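You operate a simulated robot arm through the tools that you are given. There is no shell and no other tool.

The job below is to be done with a simulated two-armed robot. You get a single attempt, and the scene is never put back.

## Task
Scrub the scale out of the pre bay and rinse the empty washer through.
Fine: use the soapy bottle brush and stand it in the brush jar again. Shut the soap drawer before you start RINSE; when the run has ended, dial to off. Dry hands at dial and keys; pinch no finger, drop nothing. What is to be rubbed or washed off counts as gone when no trace of it is left.

Only the result counts: the job must be done as asked and must still hold three seconds after the hand-in. Knocking over, shifting, dropping, spilling or breaking anything else fails it.

## Robot
Two 7-joint arms with two-finger parallel grippers on one trunk that stands fixed in place. Base frame: the origin is at the foot of the trunk, x ahead of it, y to its left, z up. Units: mm, rad, N and s.
The left shoulder is at [70, 187, 1265], the right one opposite. With the tool pointing down near the work surface each hand reaches from about 240 to 780 mm from the base axis, measured 20 degrees to its own side. Payload 3.91 kg a hand.
Tool frame (each hand has its own): the origin (TCP) lies between the finger pads and is the grasp point; the fingertips stand 30 mm ahead of it; z points along the fingers, y is the line along which they close. Largest opening 110 mm; finger width 20, thickness 10; the body of the gripper, 48 by 112 mm, starts 55 mm behind the TCP.
Orientation is told as [roll, pitch, yaw] about the base's x, y, z axes, in that order, counted from this pose: with the fingers straight down and closing along the base's y, the tool's x points along the base's -x, its y along +y and its z along -z.

## Interface
- The arms move only by the tool jog_arm. It takes "left_motion", "right_motion" or both (then of equal length, played together; a hand with none holds still); each is a list of rows, each an object (a shift or turn left out is 0, a gripper value left out holds the last) with "delta_pos": the shift along the base's x, y, z in units of 20 mm (1.0 is 20 mm), a list of three; "turn": the turn, a rotation vector about the base's x, y, z in units of 8 degrees (1.0 is 8 degrees), a list of three; "hand": the opening in per cent of the stroke, from 0 (shut) to 100 (fully open). In form: [{"delta_pos": [dx, dy, dz], "turn": [rx, ry, rz], "hand": hand}, ...]. A call has 1 to 20 rows; each row shifts and turns the commanded pose from where the row before left it. A call with a number of a shift or a turn outside -1 to 1 is refused whole. A row lasts 0.2 s, in which the tool goes at most 50 mm and 0.15 rad; a call with a longer step from one row to the next is refused whole, and so is a gripper value outside its range. Where a pose cannot be reached the arm comes as near as it can. A force on the tool above 90 N (or 10 N above the force at the start of the call, whichever is more), or a blocked arm, ends the call early, and 0.2 s more pass. The fingers move at their own pace (about 72 mm/s each) and stop on an object; they squeeze with about 25 N. The grip force told is the motor's: it shows also when the fingers shut on nothing. Time passes only in rows, and 0.2 s behind the last, so rows that do not move let the fingers close. The reply holds the time, the measured pose of the TCP, the force on the tool along the base axes, the opening and the grip force, in the units named above and with some noise, with the torque about the TCP (base axes, N m) and any sound that the robot's microphone picked up.
- Cameras (640 x 400 px; columns grow to the right, rows downward): "scene" is now at [122.8, -37.5, 1481.6]; the picture's right is [-0.45, -0.89, -0.00], its down [-0.62, 0.31, -0.72] and it looks along [0.64, -0.33, -0.70] (base axes); focal length 356 px, centre (320, 200). "left" rides on the left gripper at [72, -17, -103] in its tool frame; the picture's right is [0.23, 0.97, 0.00], its down [-0.76, 0.18, -0.62] and it looks along [-0.61, 0.14, 0.78] (tool axes); focal length 222 px, centre (320, 200). "right" rides on the right gripper at [72, 17, -103] in its tool frame; the picture's right is [-0.23, 0.97, 0.00], its down [-0.76, -0.18, -0.62] and it looks along [-0.61, -0.14, 0.78] (tool axes); focal length 222 px, centre (320, 200). There is no depth. A picture from a camera that has moved, and an enlarged one, comes with that camera's place and axes in the base frame and with its lens.
- get_image(camera): a new picture of that camera. The clock stands still meanwhile.
- slide_trunk(by): slides the trunk up (or, below 0, down) by that many mm; the arms and the scene camera ride with it, the base frame stays. It gives what a move gives, with no picture.
- aim_head(pan, tilt): turns the head with the scene camera to pan (to the left, within 1.501 rad either way) and tilt (down, from -0.506 to 1.204), counted from straight ahead of the robot. It gives what a move gives.
- zoom(camera, box): a new picture of the part [left, top, right, bottom] of that camera's present view, enlarged. The clock stands still meanwhile.
- hand_in(): hands the job in; it is judged then, once.

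Places have to be worked out from the pictures, the camera data and where the tool is seen. Open the grippers and draw the arms clear of the work before you hand the job in, unless the task says otherwise.

The tools are called after "Request:" as a command line: name --argument value ..., lists and objects as JSON in quotes. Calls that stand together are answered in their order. jog_arm: Moves the arms, as the interface text tells. Its arguments: {"type":"object","properties":{"left_motion":{"type":"array"},"right_motion":{"type":"array"}},"required":[]} The other tools are called the same way: slide_trunk (by) moves the trunk up or down; aim_head (pan, tilt) turns the head that bears the scene camera; get_image (camera) takes a picture; zoom (camera, box) takes an enlarged picture of a part of a camera's view; hand_in () hands the job in.

At the start:

```text
t: 0.0
left_position: [383.0, -58.0, 1175.2]
left_tcp_rot: [0.001, 0.001, -0.001]
left_force: [-0.1, -1.0, -0.5]
left_ft_torque: [0.02, 0.0, -0.04]
left_opening: 110.2
left_gripper_force: 0.0
right_position: [408.8, -430.7, 1194.9]
right_tcp_rot: [0.0, 0.0, -0.001]
right_force: [-0.8, 0.1, -0.6]
right_ft_torque: [-0.03, 0.0, 0.01]
right_opening: 110.0
right_gripper_force: 0.2
trunk travel left (down, up): [-775.0, 165.0]
head pan, tilt (commanded): [-0.469, 0.768]
```

scene: 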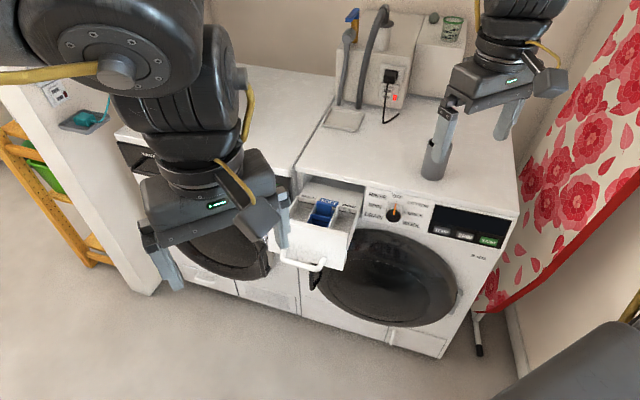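
right: 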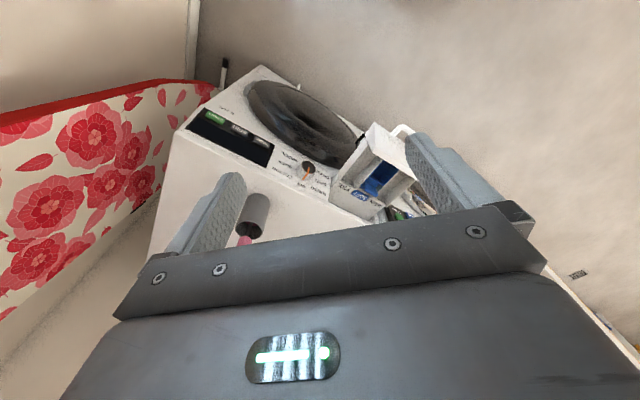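
left: 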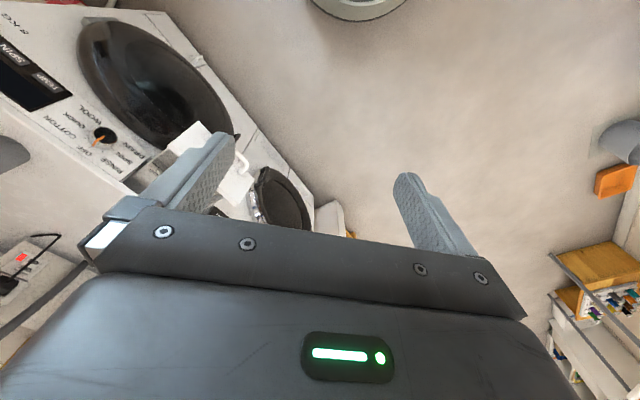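

I begin by looking closer at the drawer, the panel and the jar with the brush before moving anything.

Request:
zoom --camera "scene" --box '[260, 160, 420, 260]'

Request:
zoom --camera "scene" --box '[340, 80, 540, 205]'

Request:
zoom --camera "scene" --box '[320, 0, 480, 100]'

Request:
zoom --camera "scene" --box '[350, 180, 510, 280]'

Request:
zoom --camera "right" --box '[180, 70, 440, 260]'

```text
4.00 times, centred on (340, 210) of scene
camera zoom: at [122.8, -37.5, 1481.6], right [-0.45, -0.89, 0.0], down [-0.62, 0.31, -0.72], along [0.64, -0.33, -0.7], focal length 1423 px, centre (240, 160)
```

zoom: 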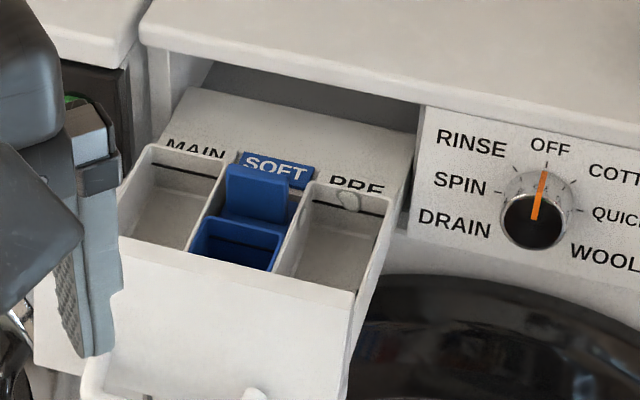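

```text
3.20 times, centred on (440, 142) of scene
camera zoom: at [122.8, -37.5, 1481.6], right [-0.45, -0.89, 0.0], down [-0.62, 0.31, -0.72], along [0.64, -0.33, -0.7], focal length 1138 px, centre (-64, 384)
```

zoom: 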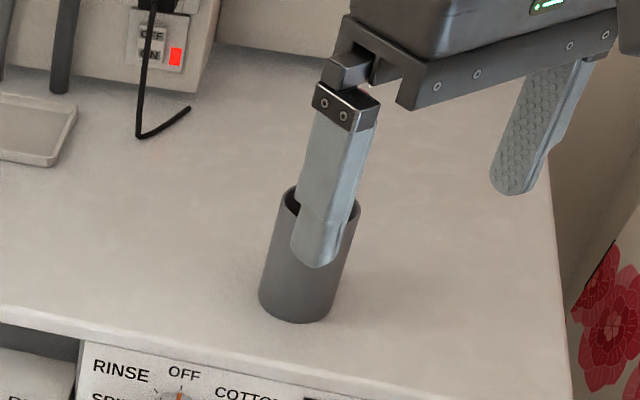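

```text
4.00 times, centred on (400, 50) of scene
camera zoom: at [122.8, -37.5, 1481.6], right [-0.45, -0.89, 0.0], down [-0.62, 0.31, -0.72], along [0.64, -0.33, -0.7], focal length 1423 px, centre (0, 800)
```

zoom: 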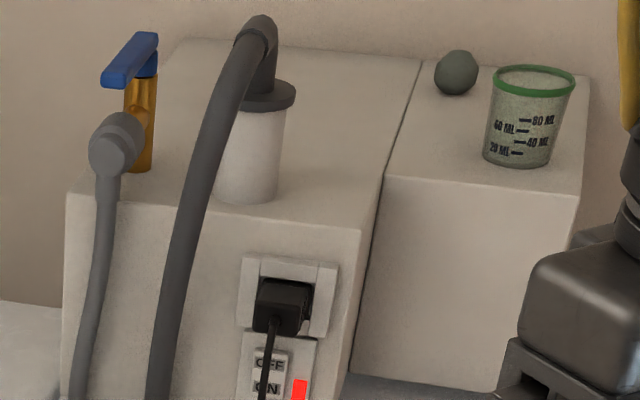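

```text
4.00 times, centred on (430, 230) of scene
camera zoom: at [122.8, -37.5, 1481.6], right [-0.45, -0.89, 0.0], down [-0.62, 0.31, -0.72], along [0.64, -0.33, -0.7], focal length 1423 px, centre (-120, 80)
```

zoom: 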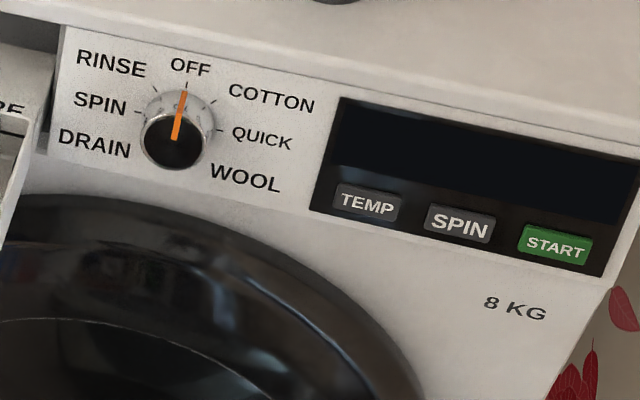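

```text
2.11 times, centred on (310, 165) of right
camera zoom: at [336.8, -414.6, 1297.3], right [0.23, 0.97, 0.0], down [0.76, -0.18, 0.62], along [0.61, -0.14, -0.78], focal length 468 px, centre (341, 274)
```

zoom: 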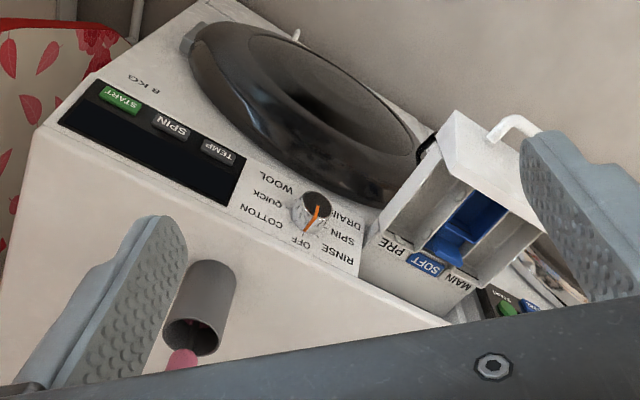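

The washer stands turned about 45° to the base. The jar is near (651, -644), with its mouth at z≈960, and the right hand hides it. I move the right hand outward to get a clear view.

Request:
jog_arm --right_motion '[{"delta_pos": [-1, -1, 0]}, {"delta_pos": [-1, -1, 0]}, {"delta_pos": [-1, -1, 0]}, {"delta_pos": [-1, -1, 0]}, {"delta_pos": [-1, -1, 0]}, {"delta_pos": [-1, -1, 0]}]' --left_motion '[{"delta_pos": [-1, 0.5, 0.5]}, {"delta_pos": [-1, 0.5, 0.5]}, {"delta_pos": [-1, 0.5, 0.5]}, {"delta_pos": [-1, 0.5, 0.5]}, {"delta_pos": [0, 1, 0.5]}, {"delta_pos": [0, 1, 0.5]}]'

Request:
get_image --camera "scene"

Request:
get_image --camera "right"

```text
t: 1.4
left_position: [301.2, 24.9, 1236.1]
left_tcp_rot: [0.0, -0.003, 0.0]
left_force: [-0.2, 0.5, -0.4]
left_ft_torque: [-0.02, -0.03, 0.04]
left_opening: 110.0
left_gripper_force: 0.0
right_position: [289.1, -550.4, 1195.0]
right_tcp_rot: [0.0, 0.0, 0.001]
right_force: [-0.7, 0.0, 0.7]
right_ft_torque: [0.0, -0.01, -0.02]
right_opening: 109.9
right_gripper_force: 0.1
trunk travel left (down, up): [-775.0, 165.0]
head pan, tilt (commanded): [-0.469, 0.768]
```

```text
taken
camera scene: at [121.6, -36.4, 1481.7], right [-0.45, -0.89, 0.0], down [-0.62, 0.31, -0.72], along [0.64, -0.33, -0.69], focal length 356 px, centre (320, 200)
```

scene: 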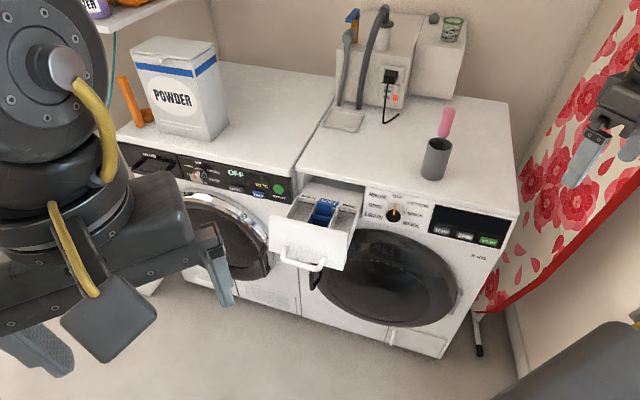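

```text
taken
camera right: at [215.9, -533.9, 1298.2], right [0.23, 0.97, 0.0], down [0.76, -0.18, 0.62], along [0.61, -0.14, -0.78], focal length 222 px, centre (320, 200)
```

right: 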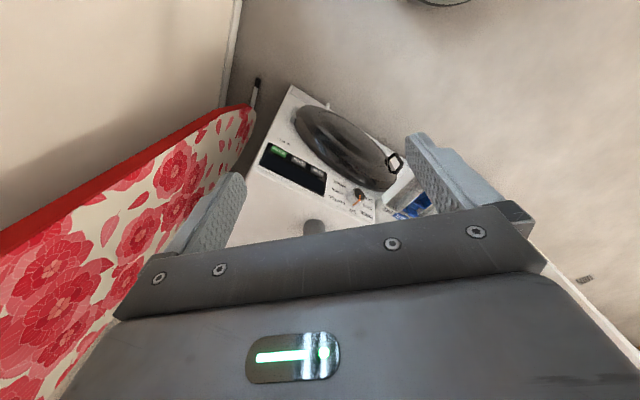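

The view is clear now, with the jar and a pink-handled brush on the washer top. I zoom in on the brush, the drawer and the machines.

Request:
zoom --camera "scene" --box '[390, 90, 490, 190]'

Request:
zoom --camera "scene" --box '[270, 170, 390, 280]'

Request:
zoom --camera "scene" --box '[110, 130, 310, 230]'

Request:
zoom --camera "scene" --box '[300, 200, 500, 350]'

Request:
zoom --camera "right" --box '[240, 80, 450, 250]'

```text
4.00 times, centred on (440, 140) of scene
camera zoom: at [121.6, -36.4, 1481.7], right [-0.45, -0.89, 0.0], down [-0.62, 0.31, -0.72], along [0.64, -0.33, -0.69], focal length 1423 px, centre (-160, 440)
```

zoom: 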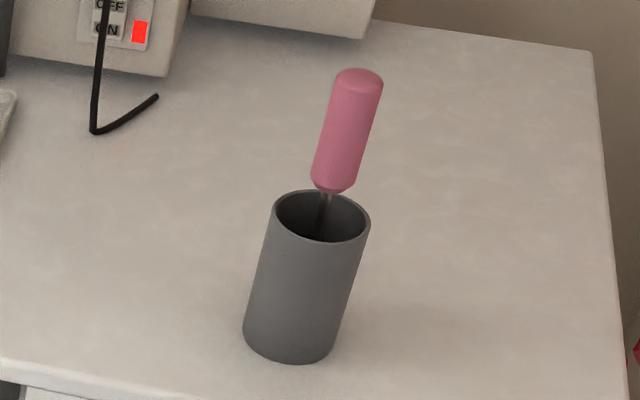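

```text
3.64 times, centred on (330, 225) of scene
camera zoom: at [121.6, -36.4, 1481.7], right [-0.45, -0.89, 0.0], down [-0.62, 0.31, -0.72], along [0.64, -0.33, -0.69], focal length 1294 px, centre (284, 109)
```

zoom: 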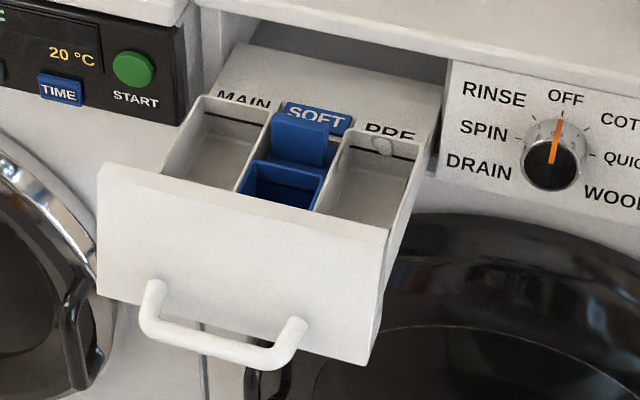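

```text
3.20 times, centred on (210, 180) of scene
camera zoom: at [121.6, -36.4, 1481.7], right [-0.45, -0.89, 0.0], down [-0.62, 0.31, -0.72], along [0.64, -0.33, -0.69], focal length 1138 px, centre (672, 264)
```

zoom: 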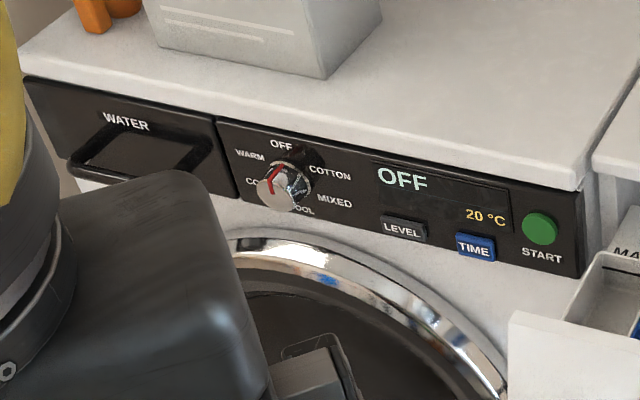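

```text
2.67 times, centred on (400, 275) of scene
camera zoom: at [121.6, -36.4, 1481.7], right [-0.45, -0.89, 0.0], down [-0.62, 0.31, -0.72], along [0.64, -0.33, -0.69], focal length 949 px, centre (107, 0)
```

zoom: 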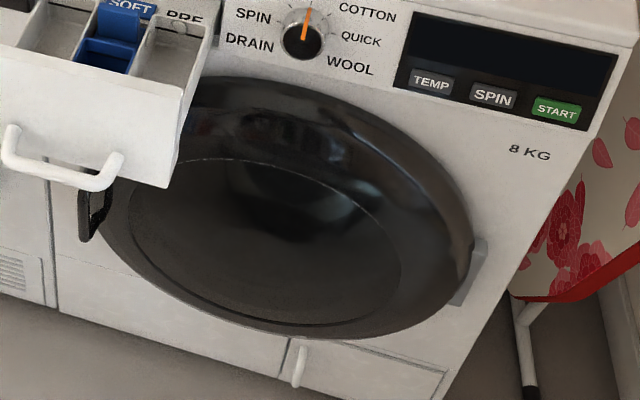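

```text
2.35 times, centred on (345, 165) of right
camera zoom: at [215.9, -533.9, 1298.2], right [0.23, 0.97, 0.0], down [0.76, -0.18, 0.62], along [0.61, -0.14, -0.78], focal length 523 px, centre (261, 282)
```

zoom: 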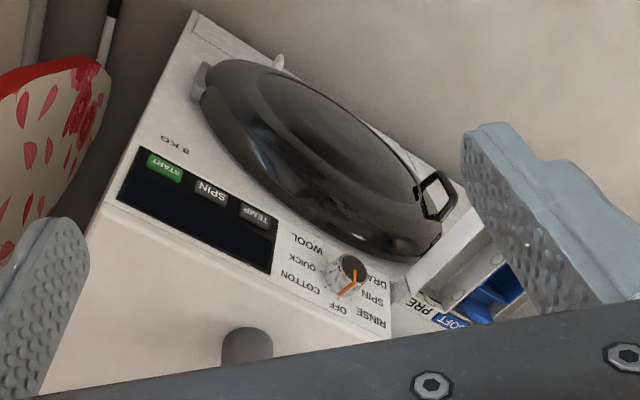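

The dial face comes out near (626, -514, 780), START near (454, -701, 752) and the washer top at z≈855. Next I zoom far in on the PRE bay, the dial and the tap.

Request:
zoom --camera "scene" --box '[326, 196, 358, 216]'

Request:
zoom --camera "scene" --box '[296, 185, 360, 225]'

Request:
zoom --camera "scene" --box '[335, 0, 415, 110]'

Request:
aim_head --pan -0.2 --tilt 0.5

Request:
get_image --camera "scene"

Request:
aim_head --pan -0.9 --tilt 0.6

Request:
get_image --camera "scene"

```text
16.00 times, centred on (342, 206) of scene
camera zoom: at [121.6, -36.4, 1481.7], right [-0.45, -0.89, 0.0], down [-0.62, 0.31, -0.72], along [0.64, -0.33, -0.69], focal length 5692 px, centre (-32, 104)
```

zoom: 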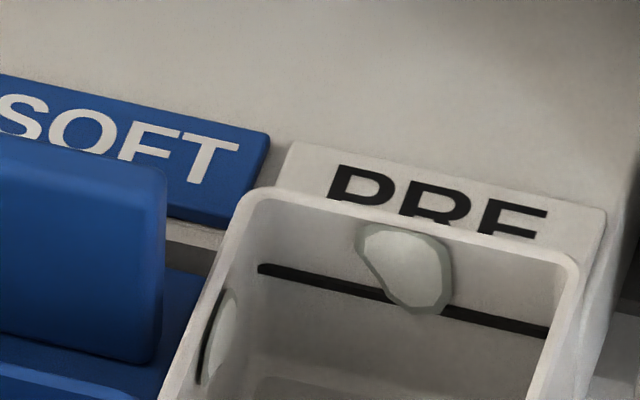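

```text
10.00 times, centred on (328, 205) of scene
camera zoom: at [121.6, -36.4, 1481.7], right [-0.45, -0.89, 0.0], down [-0.62, 0.31, -0.72], along [0.64, -0.33, -0.69], focal length 3558 px, centre (240, 150)
```

zoom: 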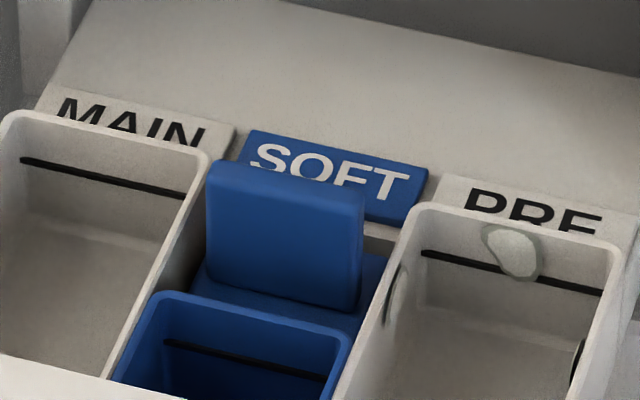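

```text
3.64 times, centred on (375, 55) of scene
camera zoom: at [121.6, -36.4, 1481.7], right [-0.45, -0.89, 0.0], down [-0.62, 0.31, -0.72], along [0.64, -0.33, -0.69], focal length 1294 px, centre (120, 727)
```

zoom: 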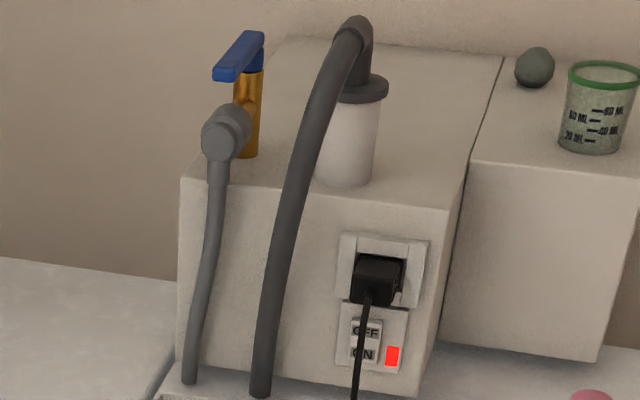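

```text
t: 2.2
left_position: [301.6, 22.3, 1235.6]
left_tcp_rot: [0.001, -0.001, -0.001]
left_force: [-0.5, 0.1, 0.1]
left_ft_torque: [0.02, 0.02, -0.01]
left_opening: 110.1
left_gripper_force: 0.0
right_position: [289.5, -551.6, 1195.0]
right_tcp_rot: [-0.001, 0.001, 0.001]
right_force: [0.6, 0.0, -0.2]
right_ft_torque: [0.0, -0.01, -0.01]
right_opening: 110.0
right_gripper_force: 0.1
trunk travel left (down, up): [-775.0, 165.0]
head pan, tilt (commanded): [-0.201, 0.499]
```

```text
taken
camera scene: at [138.8, -18.8, 1505.0], right [-0.2, -0.98, 0.0], down [-0.47, 0.1, -0.88], along [0.86, -0.18, -0.48], focal length 356 px, centre (320, 200)
```

scene: 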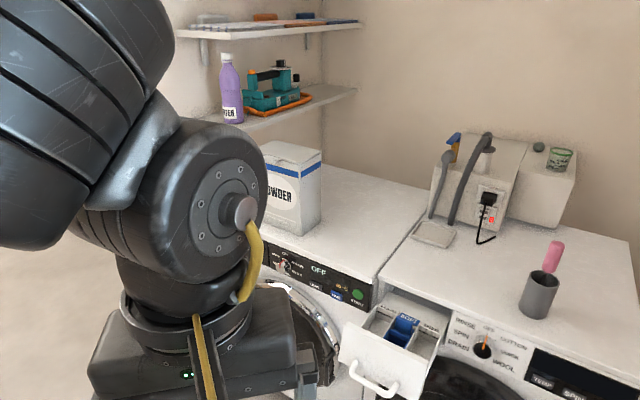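

```text
t: 3.2
left_position: [302.8, 22.4, 1236.4]
left_tcp_rot: [0.001, 0.001, 0.001]
left_force: [0.1, 0.8, 0.7]
left_ft_torque: [0.0, 0.03, -0.01]
left_opening: 109.8
left_gripper_force: 0.0
right_position: [290.4, -550.7, 1195.4]
right_tcp_rot: [-0.002, -0.002, 0.001]
right_force: [1.0, 0.0, 0.5]
right_ft_torque: [0.02, -0.02, 0.01]
right_opening: 110.1
right_gripper_force: 0.0
trunk travel left (down, up): [-775.0, 165.0]
head pan, tilt (commanded): [-0.901, 0.6]
```

```text
taken
camera scene: at [104.5, -69.4, 1496.0], right [-0.78, -0.62, 0.0], down [-0.35, 0.44, -0.83], along [0.51, -0.65, -0.56], focal length 356 px, centre (320, 200)
```

scene: 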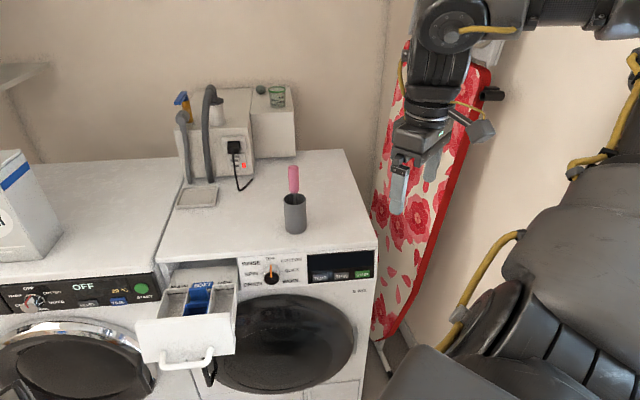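

Scale patches show on the PRE bay's back wall and on its left wall, with perhaps another on the right wall. I aim the head squarely at the washer to measure things better.

Request:
aim_head --pan -0.72 --tilt 0.72

Request:
get_image --camera "scene"

Request:
zoom --camera "scene" --box '[200, 190, 300, 260]'

Request:
zoom --camera "scene" --box '[280, 180, 440, 280]'

```text
t: 4.0
left_position: [301.9, 22.8, 1236.3]
left_tcp_rot: [0.002, 0.0, 0.001]
left_force: [0.2, -0.1, 0.0]
left_ft_torque: [0.0, -0.03, 0.02]
left_opening: 110.0
left_gripper_force: 0.1
right_position: [290.4, -551.2, 1195.4]
right_tcp_rot: [-0.002, 0.0, 0.001]
right_force: [-1.3, 0.0, 0.5]
right_ft_torque: [0.02, 0.02, 0.0]
right_opening: 110.1
right_gripper_force: 0.1
trunk travel left (down, up): [-775.0, 165.0]
head pan, tilt (commanded): [-0.721, 0.721]
```

```text
taken
camera scene: at [112.8, -55.9, 1485.6], right [-0.66, -0.75, 0.0], down [-0.5, 0.44, -0.75], along [0.56, -0.5, -0.66], focal length 356 px, centre (320, 200)
```

scene: 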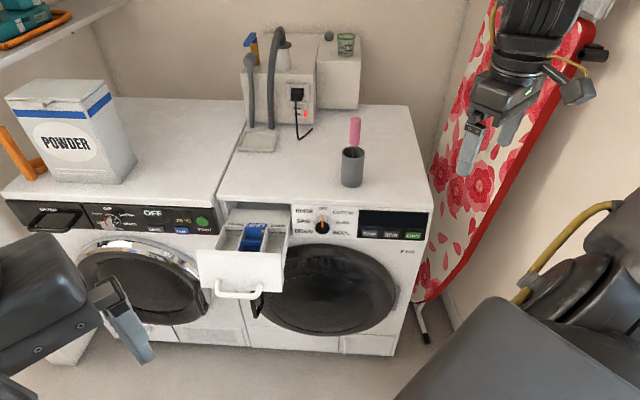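

```text
5.71 times, centred on (250, 225) of scene
camera zoom: at [112.8, -55.9, 1485.6], right [-0.66, -0.75, 0.0], down [-0.5, 0.44, -0.75], along [0.56, -0.5, -0.66], focal length 2033 px, centre (720, 57)
```

zoom: 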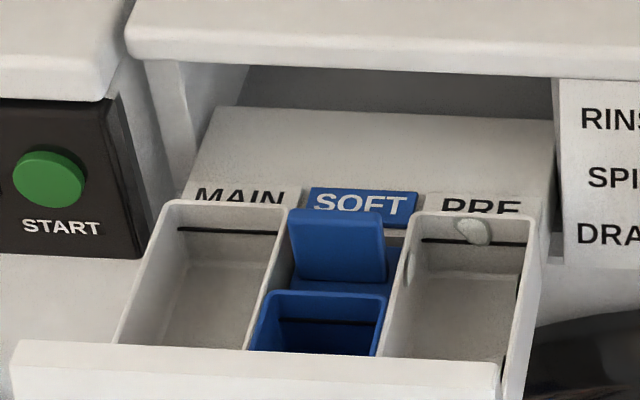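

```text
4.00 times, centred on (360, 230) of scene
camera zoom: at [112.8, -55.9, 1485.6], right [-0.66, -0.75, 0.0], down [-0.5, 0.44, -0.75], along [0.56, -0.5, -0.66], focal length 1423 px, centre (160, 80)
```

zoom: 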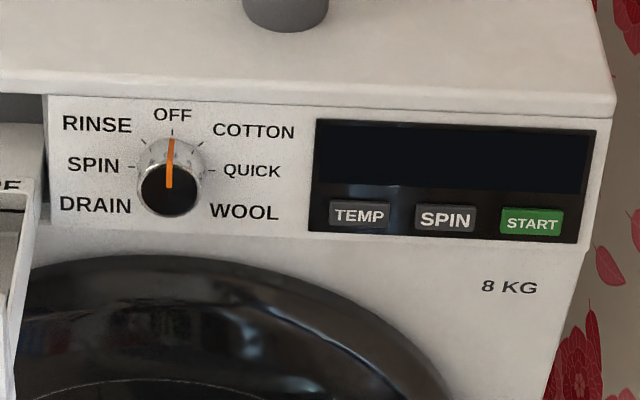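

The front faces n≈(-0.69, 0.72). RINSE sits 45° counter-clockwise from OFF on the dial. I check the lean of the brush in this view and yaw the right hand to line up with the washer, keeping it clear of everything.

Request:
zoom --camera "scene" --box '[310, 100, 390, 200]'

Request:
jog_arm --right_motion '[{"turn": [0, 0, -0.95], "delta_pos": [0.5, 0, 0]}, {"turn": [0, 0, -0.95], "delta_pos": [0.5, 0, 0]}, {"turn": [0, 0, -0.95], "delta_pos": [0.5, 0, 0]}, {"turn": [0, 0, -0.95], "delta_pos": [0.5, 0, 0]}, {"turn": [0, 0, -0.95], "delta_pos": [0.5, 0, 0]}, {"turn": [0, 0, -0.95], "delta_pos": [0.5, 0, 0]}]'

Request:
get_image --camera "right"

Request:
get_image --camera "scene"

```text
4.00 times, centred on (350, 150) of scene
camera zoom: at [112.8, -55.9, 1485.6], right [-0.66, -0.75, 0.0], down [-0.5, 0.44, -0.75], along [0.56, -0.5, -0.66], focal length 1423 px, centre (200, 400)
```

zoom: 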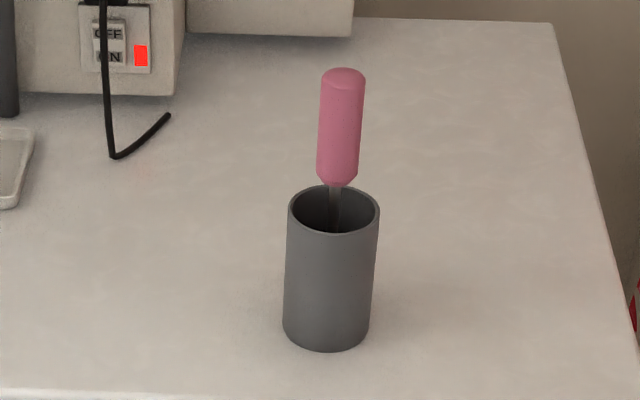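

```text
t: 5.4
left_position: [302.7, 21.9, 1235.1]
left_tcp_rot: [0.0, 0.001, 0.002]
left_force: [0.4, -0.1, -0.2]
left_ft_torque: [-0.02, 0.02, 0.02]
left_opening: 110.3
left_gripper_force: 0.1
right_position: [349.6, -552.2, 1194.4]
right_tcp_rot: [0.0, 0.001, -0.798]
right_force: [0.7, 0.2, -0.1]
right_ft_torque: [0.02, 0.01, -0.02]
right_opening: 110.1
right_gripper_force: 0.0
trunk travel left (down, up): [-775.0, 165.0]
head pan, tilt (commanded): [-0.721, 0.721]
```

```text
taken
camera right: at [311.1, -487.9, 1297.2], right [0.86, 0.52, 0.0], down [0.4, -0.67, 0.62], along [0.32, -0.53, -0.78], focal length 222 px, centre (320, 200)
```

right: 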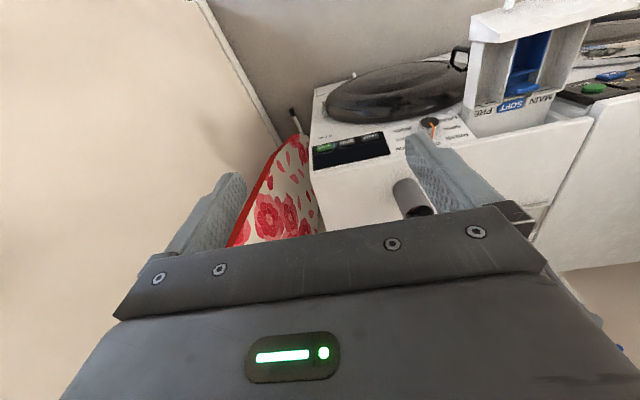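

```text
taken
camera scene: at [113.4, -55.8, 1485.5], right [-0.66, -0.75, 0.0], down [-0.5, 0.44, -0.75], along [0.56, -0.5, -0.66], focal length 356 px, centre (320, 200)
```

scene: 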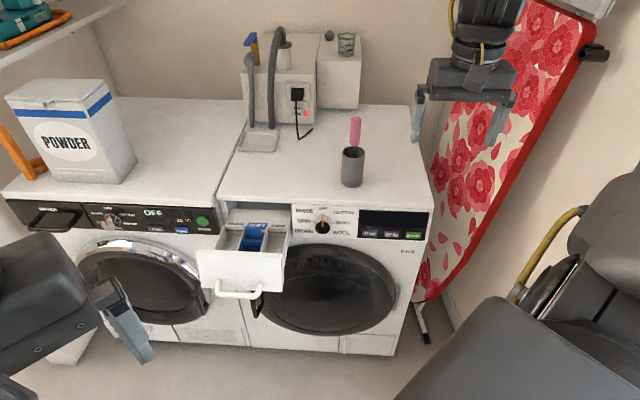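

The right hand is aligned at yaw about -0.80. The jar stands near (646, -642), its mouth at z≈958, and the brush handle spans roughly z 985–1075. I move the hand toward a point above and in front of it, staying high.

Request:
jog_arm --right_motion '[{"delta_pos": [1, -0.2, 0]}, {"delta_pos": [1, -0.2, 0]}, {"delta_pos": [1, -0.2, 0]}, {"delta_pos": [1, -0.2, 0]}, {"delta_pos": [1, -0.2, 0]}, {"delta_pos": [1, -0.2, 0]}, {"delta_pos": [1, -0.2, 0]}, {"delta_pos": [1, -0.2, 0]}, {"delta_pos": [1, -0.2, 0]}, {"delta_pos": [1, -0.2, 0]}]'

Request:
get_image --camera "right"

Request:
get_image --camera "scene"

```text
t: 7.6
left_position: [303.4, 23.3, 1235.7]
left_tcp_rot: [-0.001, 0.001, 0.001]
left_force: [0.4, -0.1, -0.2]
left_ft_torque: [-0.02, 0.01, 0.03]
left_opening: 110.1
left_gripper_force: 0.1
right_position: [551.5, -591.2, 1193.1]
right_tcp_rot: [-0.002, 0.001, -0.795]
right_force: [0.5, 0.2, -0.1]
right_ft_torque: [0.0, 0.0, 0.01]
right_opening: 109.9
right_gripper_force: 0.1
trunk travel left (down, up): [-775.0, 165.0]
head pan, tilt (commanded): [-0.721, 0.721]
```

```text
taken
camera right: at [512.3, -527.8, 1296.8], right [0.85, 0.52, 0.0], down [0.41, -0.67, 0.62], along [0.32, -0.53, -0.78], focal length 222 px, centre (320, 200)
```

right: 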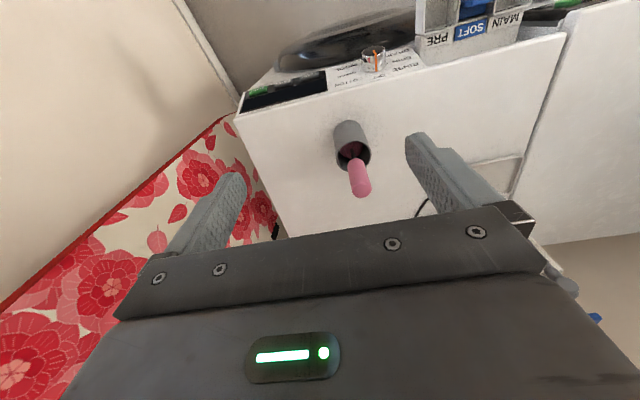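

```text
taken
camera scene: at [114.8, -55.4, 1485.4], right [-0.66, -0.75, 0.0], down [-0.5, 0.44, -0.75], along [0.56, -0.5, -0.66], focal length 356 px, centre (320, 200)
```

scene: 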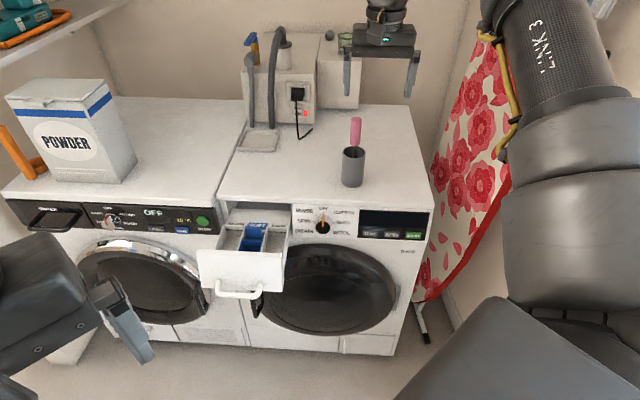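

The right camera now sees the brush from above. I zoom in to triangulate the handle and the bay.

Request:
zoom --camera "right" --box '[310, 110, 410, 210]'

Request:
zoom --camera "right" --box '[340, 0, 440, 80]'

Request:
zoom --camera "right" --box '[230, 30, 430, 130]'

```text
4.00 times, centred on (360, 160) of right
camera zoom: at [512.3, -527.8, 1296.8], right [0.85, 0.52, 0.0], down [0.41, -0.67, 0.62], along [0.32, -0.53, -0.78], focal length 888 px, centre (160, 360)
```

zoom: 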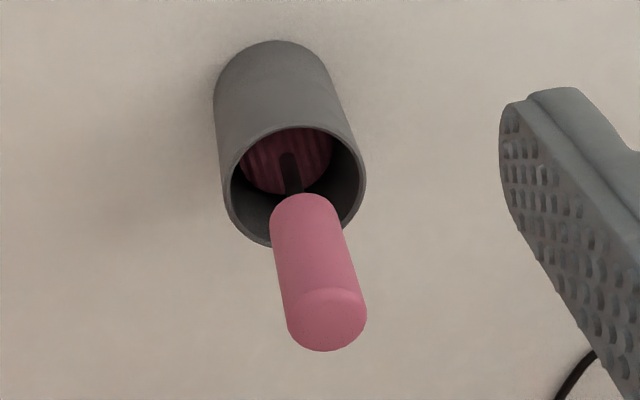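

```text
5.00 times, centred on (390, 40) of right
camera zoom: at [512.3, -527.8, 1296.8], right [0.85, 0.52, 0.0], down [0.41, -0.67, 0.62], along [0.32, -0.53, -0.78], focal length 1111 px, centre (-30, 1000)
```

zoom: 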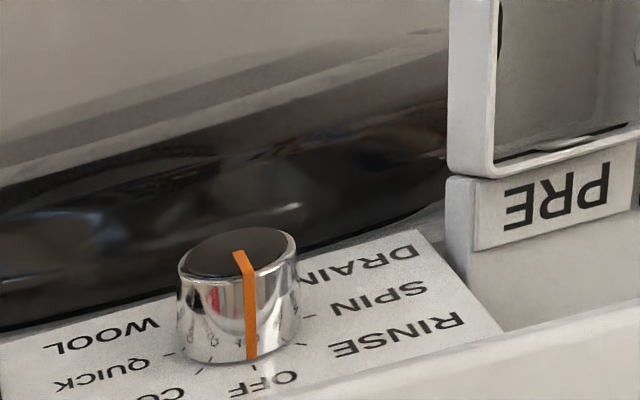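

```text
3.20 times, centred on (330, 80) of right
camera zoom: at [512.3, -527.8, 1296.8], right [0.85, 0.52, 0.0], down [0.41, -0.67, 0.62], along [0.32, -0.53, -0.78], focal length 711 px, centre (288, 584)
```

zoom: 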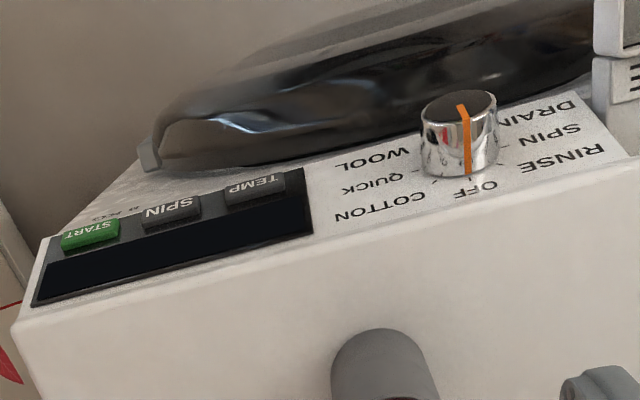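

Triangulated, the handle top is near (655, -651, 1050) and its diameter about 27 mm. I move above it at the current height to check reach and alignment.

Request:
jog_arm --right_motion '[{"delta_pos": [0.85, -0.48, 0]}, {"delta_pos": [0.85, -0.48, 0]}, {"delta_pos": [0.85, -0.48, 0]}, {"delta_pos": [0.85, -0.48, 0]}, {"delta_pos": [0.85, -0.48, 0]}, {"delta_pos": [0.85, -0.48, 0]}]'

Request:
get_image --camera "right"

Request:
get_image --camera "scene"

```text
t: 9.0
left_position: [300.4, 22.2, 1235.4]
left_tcp_rot: [-0.001, -0.001, 0.0]
left_force: [0.6, 0.3, -0.8]
left_ft_torque: [0.02, -0.01, 0.02]
left_opening: 109.8
left_gripper_force: 0.1
right_position: [565.2, -603.1, 1192.8]
right_tcp_rot: [0.003, 0.0, -0.795]
right_force: [-0.4, 0.2, -0.3]
right_ft_torque: [-0.03, -0.01, 0.01]
right_opening: 110.2
right_gripper_force: 0.1
right hand out of reach, approached as far as the arm can: row 2, 3, 4, 5, 6
trunk travel left (down, up): [-775.0, 165.0]
head pan, tilt (commanded): [-0.721, 0.721]
```

```text
taken
camera right: at [527.7, -540.1, 1294.3], right [0.85, 0.52, 0.0], down [0.41, -0.67, 0.62], along [0.32, -0.53, -0.78], focal length 222 px, centre (320, 200)
```

right: 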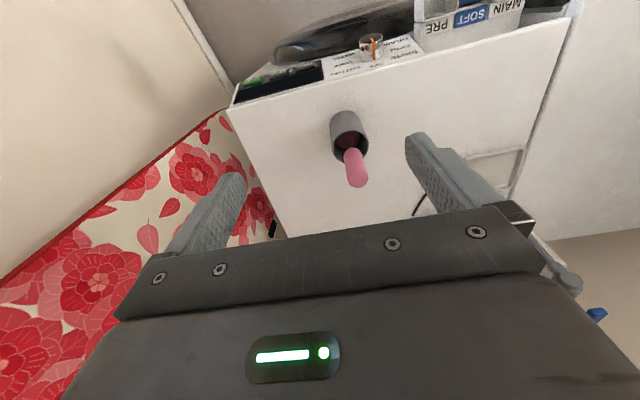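

```text
taken
camera scene: at [112.1, -55.7, 1485.6], right [-0.66, -0.75, 0.0], down [-0.5, 0.44, -0.75], along [0.56, -0.5, -0.66], focal length 356 px, centre (320, 200)
```

scene: 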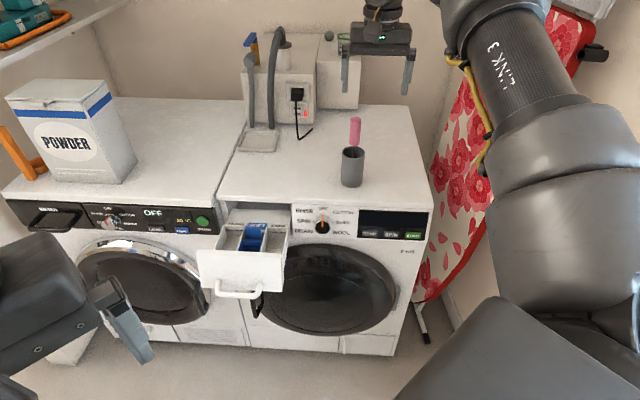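

The vertical pose stops short of the jar because of reach, so I'll tilt the fingers forward about 45° about the washer's width axis. First I retreat a little, then tilt.

Request:
jog_arm --right_motion '[{"delta_pos": [0, 0, 0]}]'

Request:
jog_arm --right_motion '[{"delta_pos": [-1, 0.6, 0], "turn": [-0.66, -0.66, 0]}, {"delta_pos": [-1, 0.6, 0], "turn": [-0.66, -0.66, 0]}]'

```text
t: 9.4
left_position: [300.8, 22.2, 1235.6]
left_tcp_rot: [0.0, 0.0, 0.0]
left_force: [0.4, -0.3, 0.2]
left_ft_torque: [0.01, 0.01, 0.01]
left_opening: 109.9
left_gripper_force: 0.0
right_position: [567.3, -603.4, 1191.2]
right_tcp_rot: [0.001, 0.0, -0.796]
right_force: [-0.7, 0.8, -0.6]
right_ft_torque: [0.02, 0.04, -0.02]
right_opening: 110.0
right_gripper_force: 0.0
trunk travel left (down, up): [-775.0, 165.0]
head pan, tilt (commanded): [-0.721, 0.721]
```

```text
t: 10.0
left_position: [298.8, 22.6, 1236.0]
left_tcp_rot: [0.0, -0.003, -0.001]
left_force: [0.2, 0.5, 0.6]
left_ft_torque: [0.03, -0.04, 0.03]
left_opening: 109.9
left_gripper_force: 0.0
right_position: [523.8, -579.4, 1193.3]
right_tcp_rot: [0.006, -0.265, -0.796]
right_force: [-0.8, 0.8, -0.3]
right_ft_torque: [0.0, -0.05, -0.04]
right_opening: 110.0
right_gripper_force: 0.0
trunk travel left (down, up): [-775.0, 165.0]
head pan, tilt (commanded): [-0.721, 0.721]
```

The tilt works (pitch -0.265 so far), so I continue it to about -0.78 at the same place.

Request:
jog_arm --right_motion '[{"turn": [-0.66, -0.66, 0]}, {"turn": [-0.66, -0.66, 0]}, {"turn": [-0.66, -0.66, 0]}, {"turn": [-0.66, -0.66, 0]}]'

Request:
slide_trunk --by -120

Request:
get_image --camera "right"

Request:
get_image --camera "scene"

```text
t: 11.0
left_position: [300.7, 19.0, 1235.8]
left_tcp_rot: [0.003, 0.0, 0.0]
left_force: [0.5, -0.7, 0.1]
left_ft_torque: [0.02, 0.0, 0.01]
left_opening: 109.9
left_gripper_force: 0.0
right_position: [522.9, -594.7, 1192.3]
right_tcp_rot: [0.013, -0.781, -0.803]
right_force: [0.3, -0.8, -0.1]
right_ft_torque: [0.03, -0.04, 0.01]
right_opening: 110.1
right_gripper_force: 0.0
right hand out of reach, approached as far as the arm can: row 4
trunk travel left (down, up): [-775.0, 165.0]
head pan, tilt (commanded): [-0.721, 0.721]
```

```text
t: 12.5
left_position: [302.1, 22.3, 1115.3]
left_tcp_rot: [0.001, 0.0, -0.001]
left_force: [0.0, -0.9, 0.4]
left_ft_torque: [0.01, -0.01, 0.03]
left_opening: 110.1
left_gripper_force: 0.1
right_position: [521.2, -590.0, 1074.1]
right_tcp_rot: [0.01, -0.782, -0.801]
right_force: [0.4, -0.3, 0.6]
right_ft_torque: [-0.02, 0.01, -0.03]
right_opening: 110.1
right_gripper_force: 0.1
trunk travel left (down, up): [-655.0, 285.0]
head pan, tilt (commanded): [-0.721, 0.721]
```

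```text
taken
camera right: at [446.5, -490.3, 1096.5], right [0.81, 0.57, 0.17], down [-0.06, -0.2, 0.98], along [0.59, -0.8, -0.13], focal length 222 px, centre (320, 200)
```

right: 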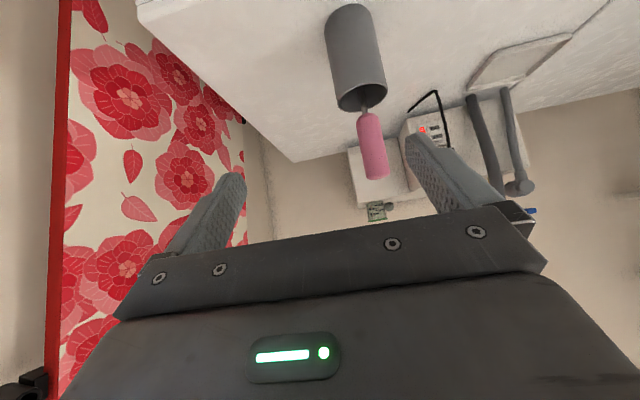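

```text
taken
camera scene: at [112.7, -55.5, 1365.6], right [-0.66, -0.75, 0.0], down [-0.5, 0.44, -0.75], along [0.56, -0.5, -0.66], focal length 356 px, centre (320, 200)
```

scene: 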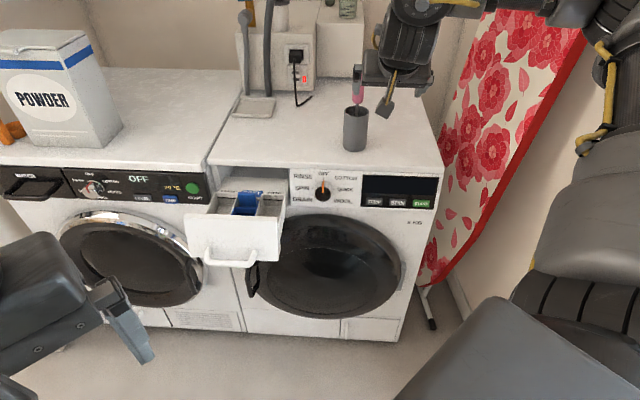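

From two right-camera views the handle axis is at about (656, -653), spanning z 968–1049, and almost upright. I line up sideways and lower to grasp height, still 140 mm in front of it.

Request:
jog_arm --right_motion '[{"delta_pos": [0.6, 0.6, -0.85]}, {"delta_pos": [0.6, 0.6, -0.85]}, {"delta_pos": [0.6, 0.6, -0.85]}, {"delta_pos": [0, 0, 0]}]'

Request:
get_image --camera "right"

```text
t: 13.5
left_position: [300.9, 22.1, 1115.9]
left_tcp_rot: [0.001, 0.0, 0.0]
left_force: [-0.4, -0.6, -1.4]
left_ft_torque: [0.01, -0.02, 0.01]
left_opening: 110.0
left_gripper_force: 0.0
right_position: [558.5, -571.5, 1026.1]
right_tcp_rot: [0.013, -0.782, -0.8]
right_force: [-0.3, 0.1, -0.4]
right_ft_torque: [0.01, 0.0, 0.0]
right_opening: 109.7
right_gripper_force: 0.1
right hand out of reach, approached as far as the arm can: row 1, 2, 3
trunk travel left (down, up): [-655.0, 285.0]
head pan, tilt (commanded): [-0.721, 0.721]
```

```text
taken
camera right: at [483.2, -470.6, 1047.3], right [0.8, 0.57, 0.17], down [-0.06, -0.2, 0.98], along [0.59, -0.8, -0.13], focal length 222 px, centre (320, 200)
```

right: 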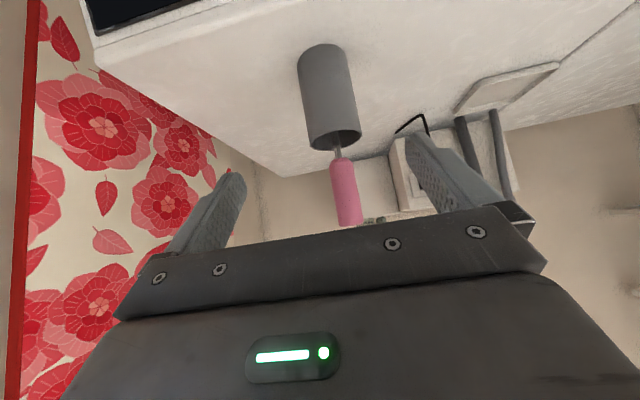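

That stopped about 17 mm short in y (a wrist limit near the body), but the handle is nearly centred between the fingers. I go on forward in small steps.

Request:
jog_arm --right_motion '[{"delta_pos": [0.9, -0.6, 0]}, {"delta_pos": [0.9, -0.7, 0]}, {"delta_pos": [0.8, -0.7, 0]}]'

Request:
get_image --camera "right"

```text
t: 14.3
left_position: [302.7, 21.2, 1115.3]
left_tcp_rot: [0.0, 0.002, -0.001]
left_force: [1.1, -0.3, -0.3]
left_ft_torque: [-0.01, 0.01, 0.03]
left_opening: 110.2
left_gripper_force: 0.0
right_position: [612.7, -609.9, 1024.6]
right_tcp_rot: [0.011, -0.782, -0.803]
right_force: [1.1, -1.0, -0.3]
right_ft_torque: [-0.01, -0.01, 0.02]
right_opening: 109.9
right_gripper_force: 0.0
trunk travel left (down, up): [-655.0, 285.0]
head pan, tilt (commanded): [-0.721, 0.721]
```

```text
taken
camera right: at [537.1, -511.0, 1047.1], right [0.81, 0.57, 0.17], down [-0.06, -0.2, 0.98], along [0.59, -0.8, -0.13], focal length 222 px, centre (320, 200)
```

right: 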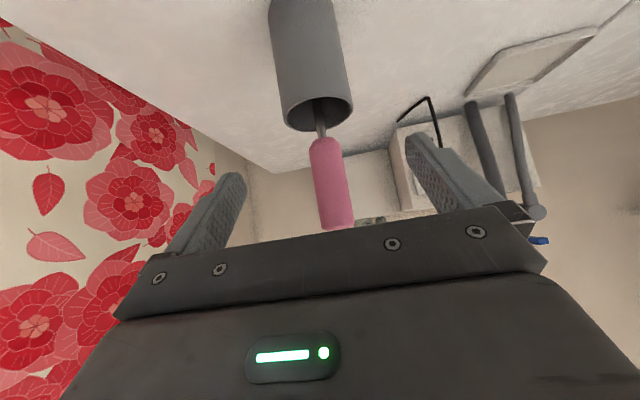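

It is reachable here, and the handle lies on the tool's centre line. I advance the remaining 61 mm so the handle sits at the TCP.

Request:
jog_arm --right_motion '[{"delta_pos": [0.72, -0.72, 0]}, {"delta_pos": [0.72, -0.72, 0]}, {"delta_pos": [0.72, -0.72, 0]}]'

Request:
get_image --camera "right"

Request:
get_image --camera "scene"

```text
t: 15.1
left_position: [302.3, 22.2, 1114.9]
left_tcp_rot: [0.0, -0.002, 0.0]
left_force: [-0.2, -0.8, 0.5]
left_ft_torque: [0.02, -0.03, 0.01]
left_opening: 110.1
left_gripper_force: 0.1
right_position: [656.1, -655.1, 1025.6]
right_tcp_rot: [0.009, -0.782, -0.801]
right_force: [0.9, -0.4, 0.4]
right_ft_torque: [-0.02, -0.03, 0.01]
right_opening: 110.0
right_gripper_force: 0.1
trunk travel left (down, up): [-655.0, 285.0]
head pan, tilt (commanded): [-0.721, 0.721]
```

```text
taken
camera right: at [580.2, -554.1, 1046.7], right [0.81, 0.57, 0.17], down [-0.06, -0.2, 0.98], along [0.59, -0.8, -0.13], focal length 222 px, centre (320, 200)
```

right: 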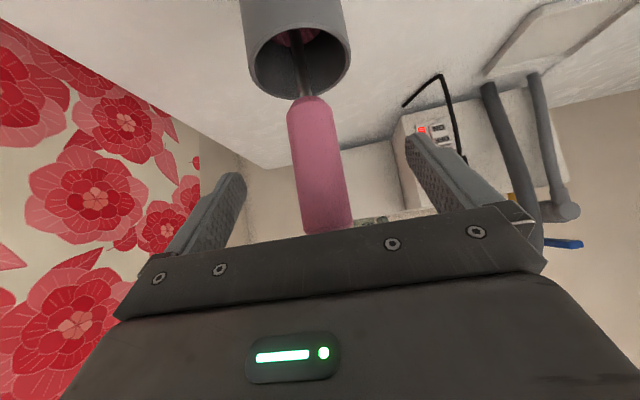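

```text
taken
camera scene: at [113.4, -55.9, 1365.5], right [-0.66, -0.75, 0.0], down [-0.5, 0.44, -0.75], along [0.56, -0.5, -0.66], focal length 356 px, centre (320, 200)
```

scene: 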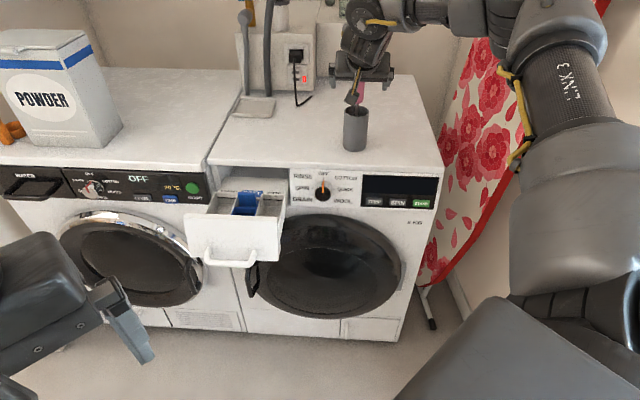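

The handle now lies at the TCP, and its apparent width matches 27 mm at that depth. I close the fingers on it.

Request:
jog_arm --right_motion '[{"hand": 25}, {"hand": 0}, {"hand": 0}, {"hand": 0}, {"hand": 0}]'

Request:
get_image --camera "right"

Request:
zoom --camera "scene" --box '[310, 60, 400, 160]'

```text
t: 16.3
left_position: [301.8, 22.0, 1116.6]
left_tcp_rot: [0.0, 0.001, -0.001]
left_force: [-0.6, -0.2, -0.3]
left_ft_torque: [0.0, -0.03, 0.0]
left_opening: 109.9
left_gripper_force: 0.1
right_position: [654.8, -653.3, 1024.2]
right_tcp_rot: [0.01, -0.782, -0.802]
right_force: [-0.4, -0.3, -0.2]
right_ft_torque: [-0.03, 0.02, 0.01]
right_opening: 26.5
right_gripper_force: 25.1
trunk travel left (down, up): [-655.0, 285.0]
head pan, tilt (commanded): [-0.721, 0.721]
```

```text
taken
camera right: at [579.7, -553.8, 1046.9], right [0.81, 0.57, 0.17], down [-0.06, -0.2, 0.98], along [0.59, -0.8, -0.13], focal length 222 px, centre (320, 200)
```

right: 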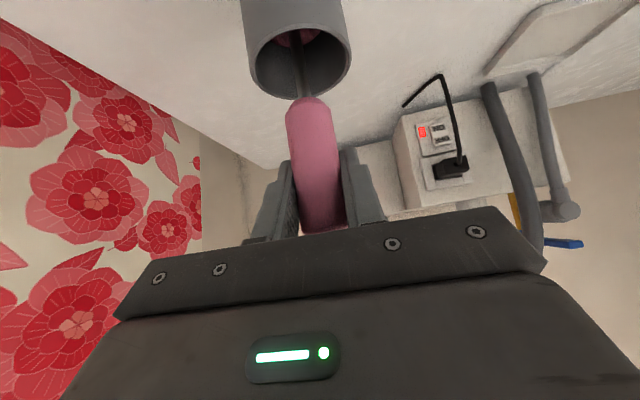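

```text
4.00 times, centred on (355, 110) of scene
camera zoom: at [112.8, -55.9, 1365.5], right [-0.66, -0.75, 0.0], down [-0.5, 0.44, -0.75], along [0.56, -0.5, -0.66], focal length 1423 px, centre (180, 560)
```

zoom: 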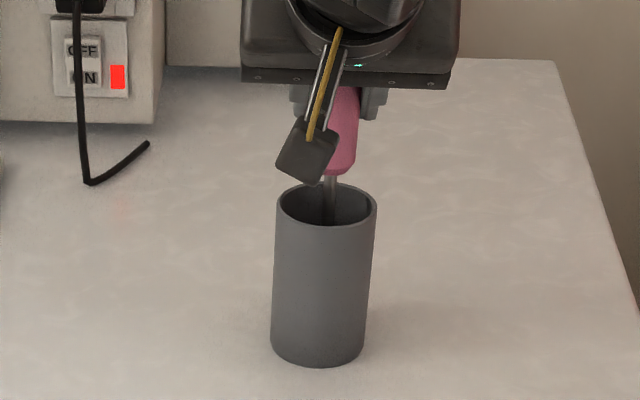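

The handle is gripped (26.5 mm, 25 N) at TCP (654.8, -653.3, 1024.2), which I keep as the return pose. Now I lift straight up.

Request:
jog_arm --right_motion '[{"delta_pos": [0, 0, 0.5]}, {"delta_pos": [0, 0, 0.75]}, {"delta_pos": [0, 0, 0.75]}]'

Request:
get_image --camera "right"

Request:
zoom --camera "scene" --box '[310, 60, 400, 160]'

```text
t: 17.1
left_position: [301.5, 23.4, 1116.9]
left_tcp_rot: [0.0, 0.001, 0.001]
left_force: [-0.9, 0.5, -0.3]
left_ft_torque: [0.0, 0.0, 0.01]
left_opening: 109.9
left_gripper_force: 0.0
right_position: [653.2, -653.7, 1066.2]
right_tcp_rot: [0.009, -0.782, -0.8]
right_force: [-0.6, 0.1, -0.9]
right_ft_torque: [0.02, 0.02, -0.02]
right_opening: 26.6
right_gripper_force: 24.8
trunk travel left (down, up): [-655.0, 285.0]
head pan, tilt (commanded): [-0.721, 0.721]
```

```text
taken
camera right: at [578.8, -553.5, 1087.1], right [0.81, 0.57, 0.17], down [-0.06, -0.2, 0.98], along [0.59, -0.8, -0.13], focal length 222 px, centre (320, 200)
```

right: 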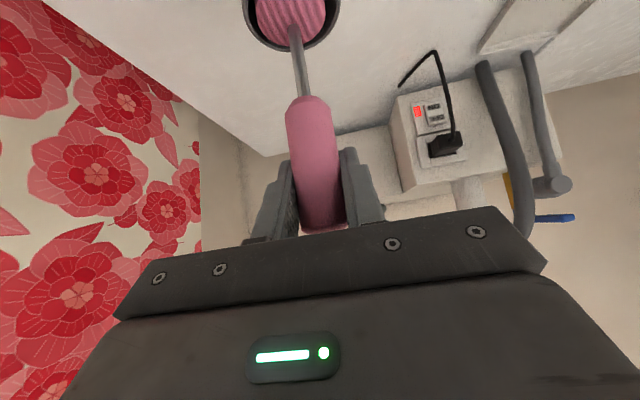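

```text
4.00 times, centred on (355, 110) of scene
camera zoom: at [112.7, -55.5, 1365.5], right [-0.66, -0.75, 0.0], down [-0.5, 0.44, -0.75], along [0.56, -0.5, -0.66], focal length 1423 px, centre (180, 560)
```

zoom: 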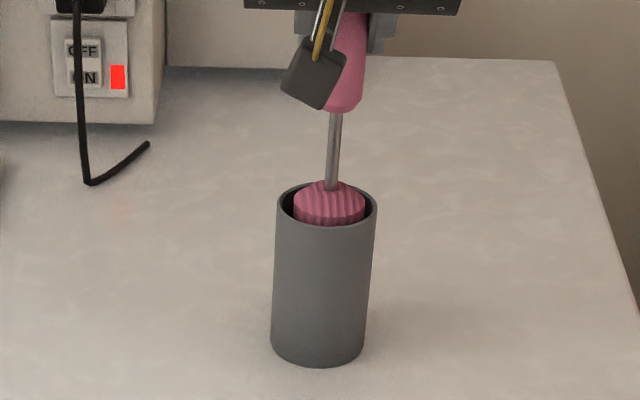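

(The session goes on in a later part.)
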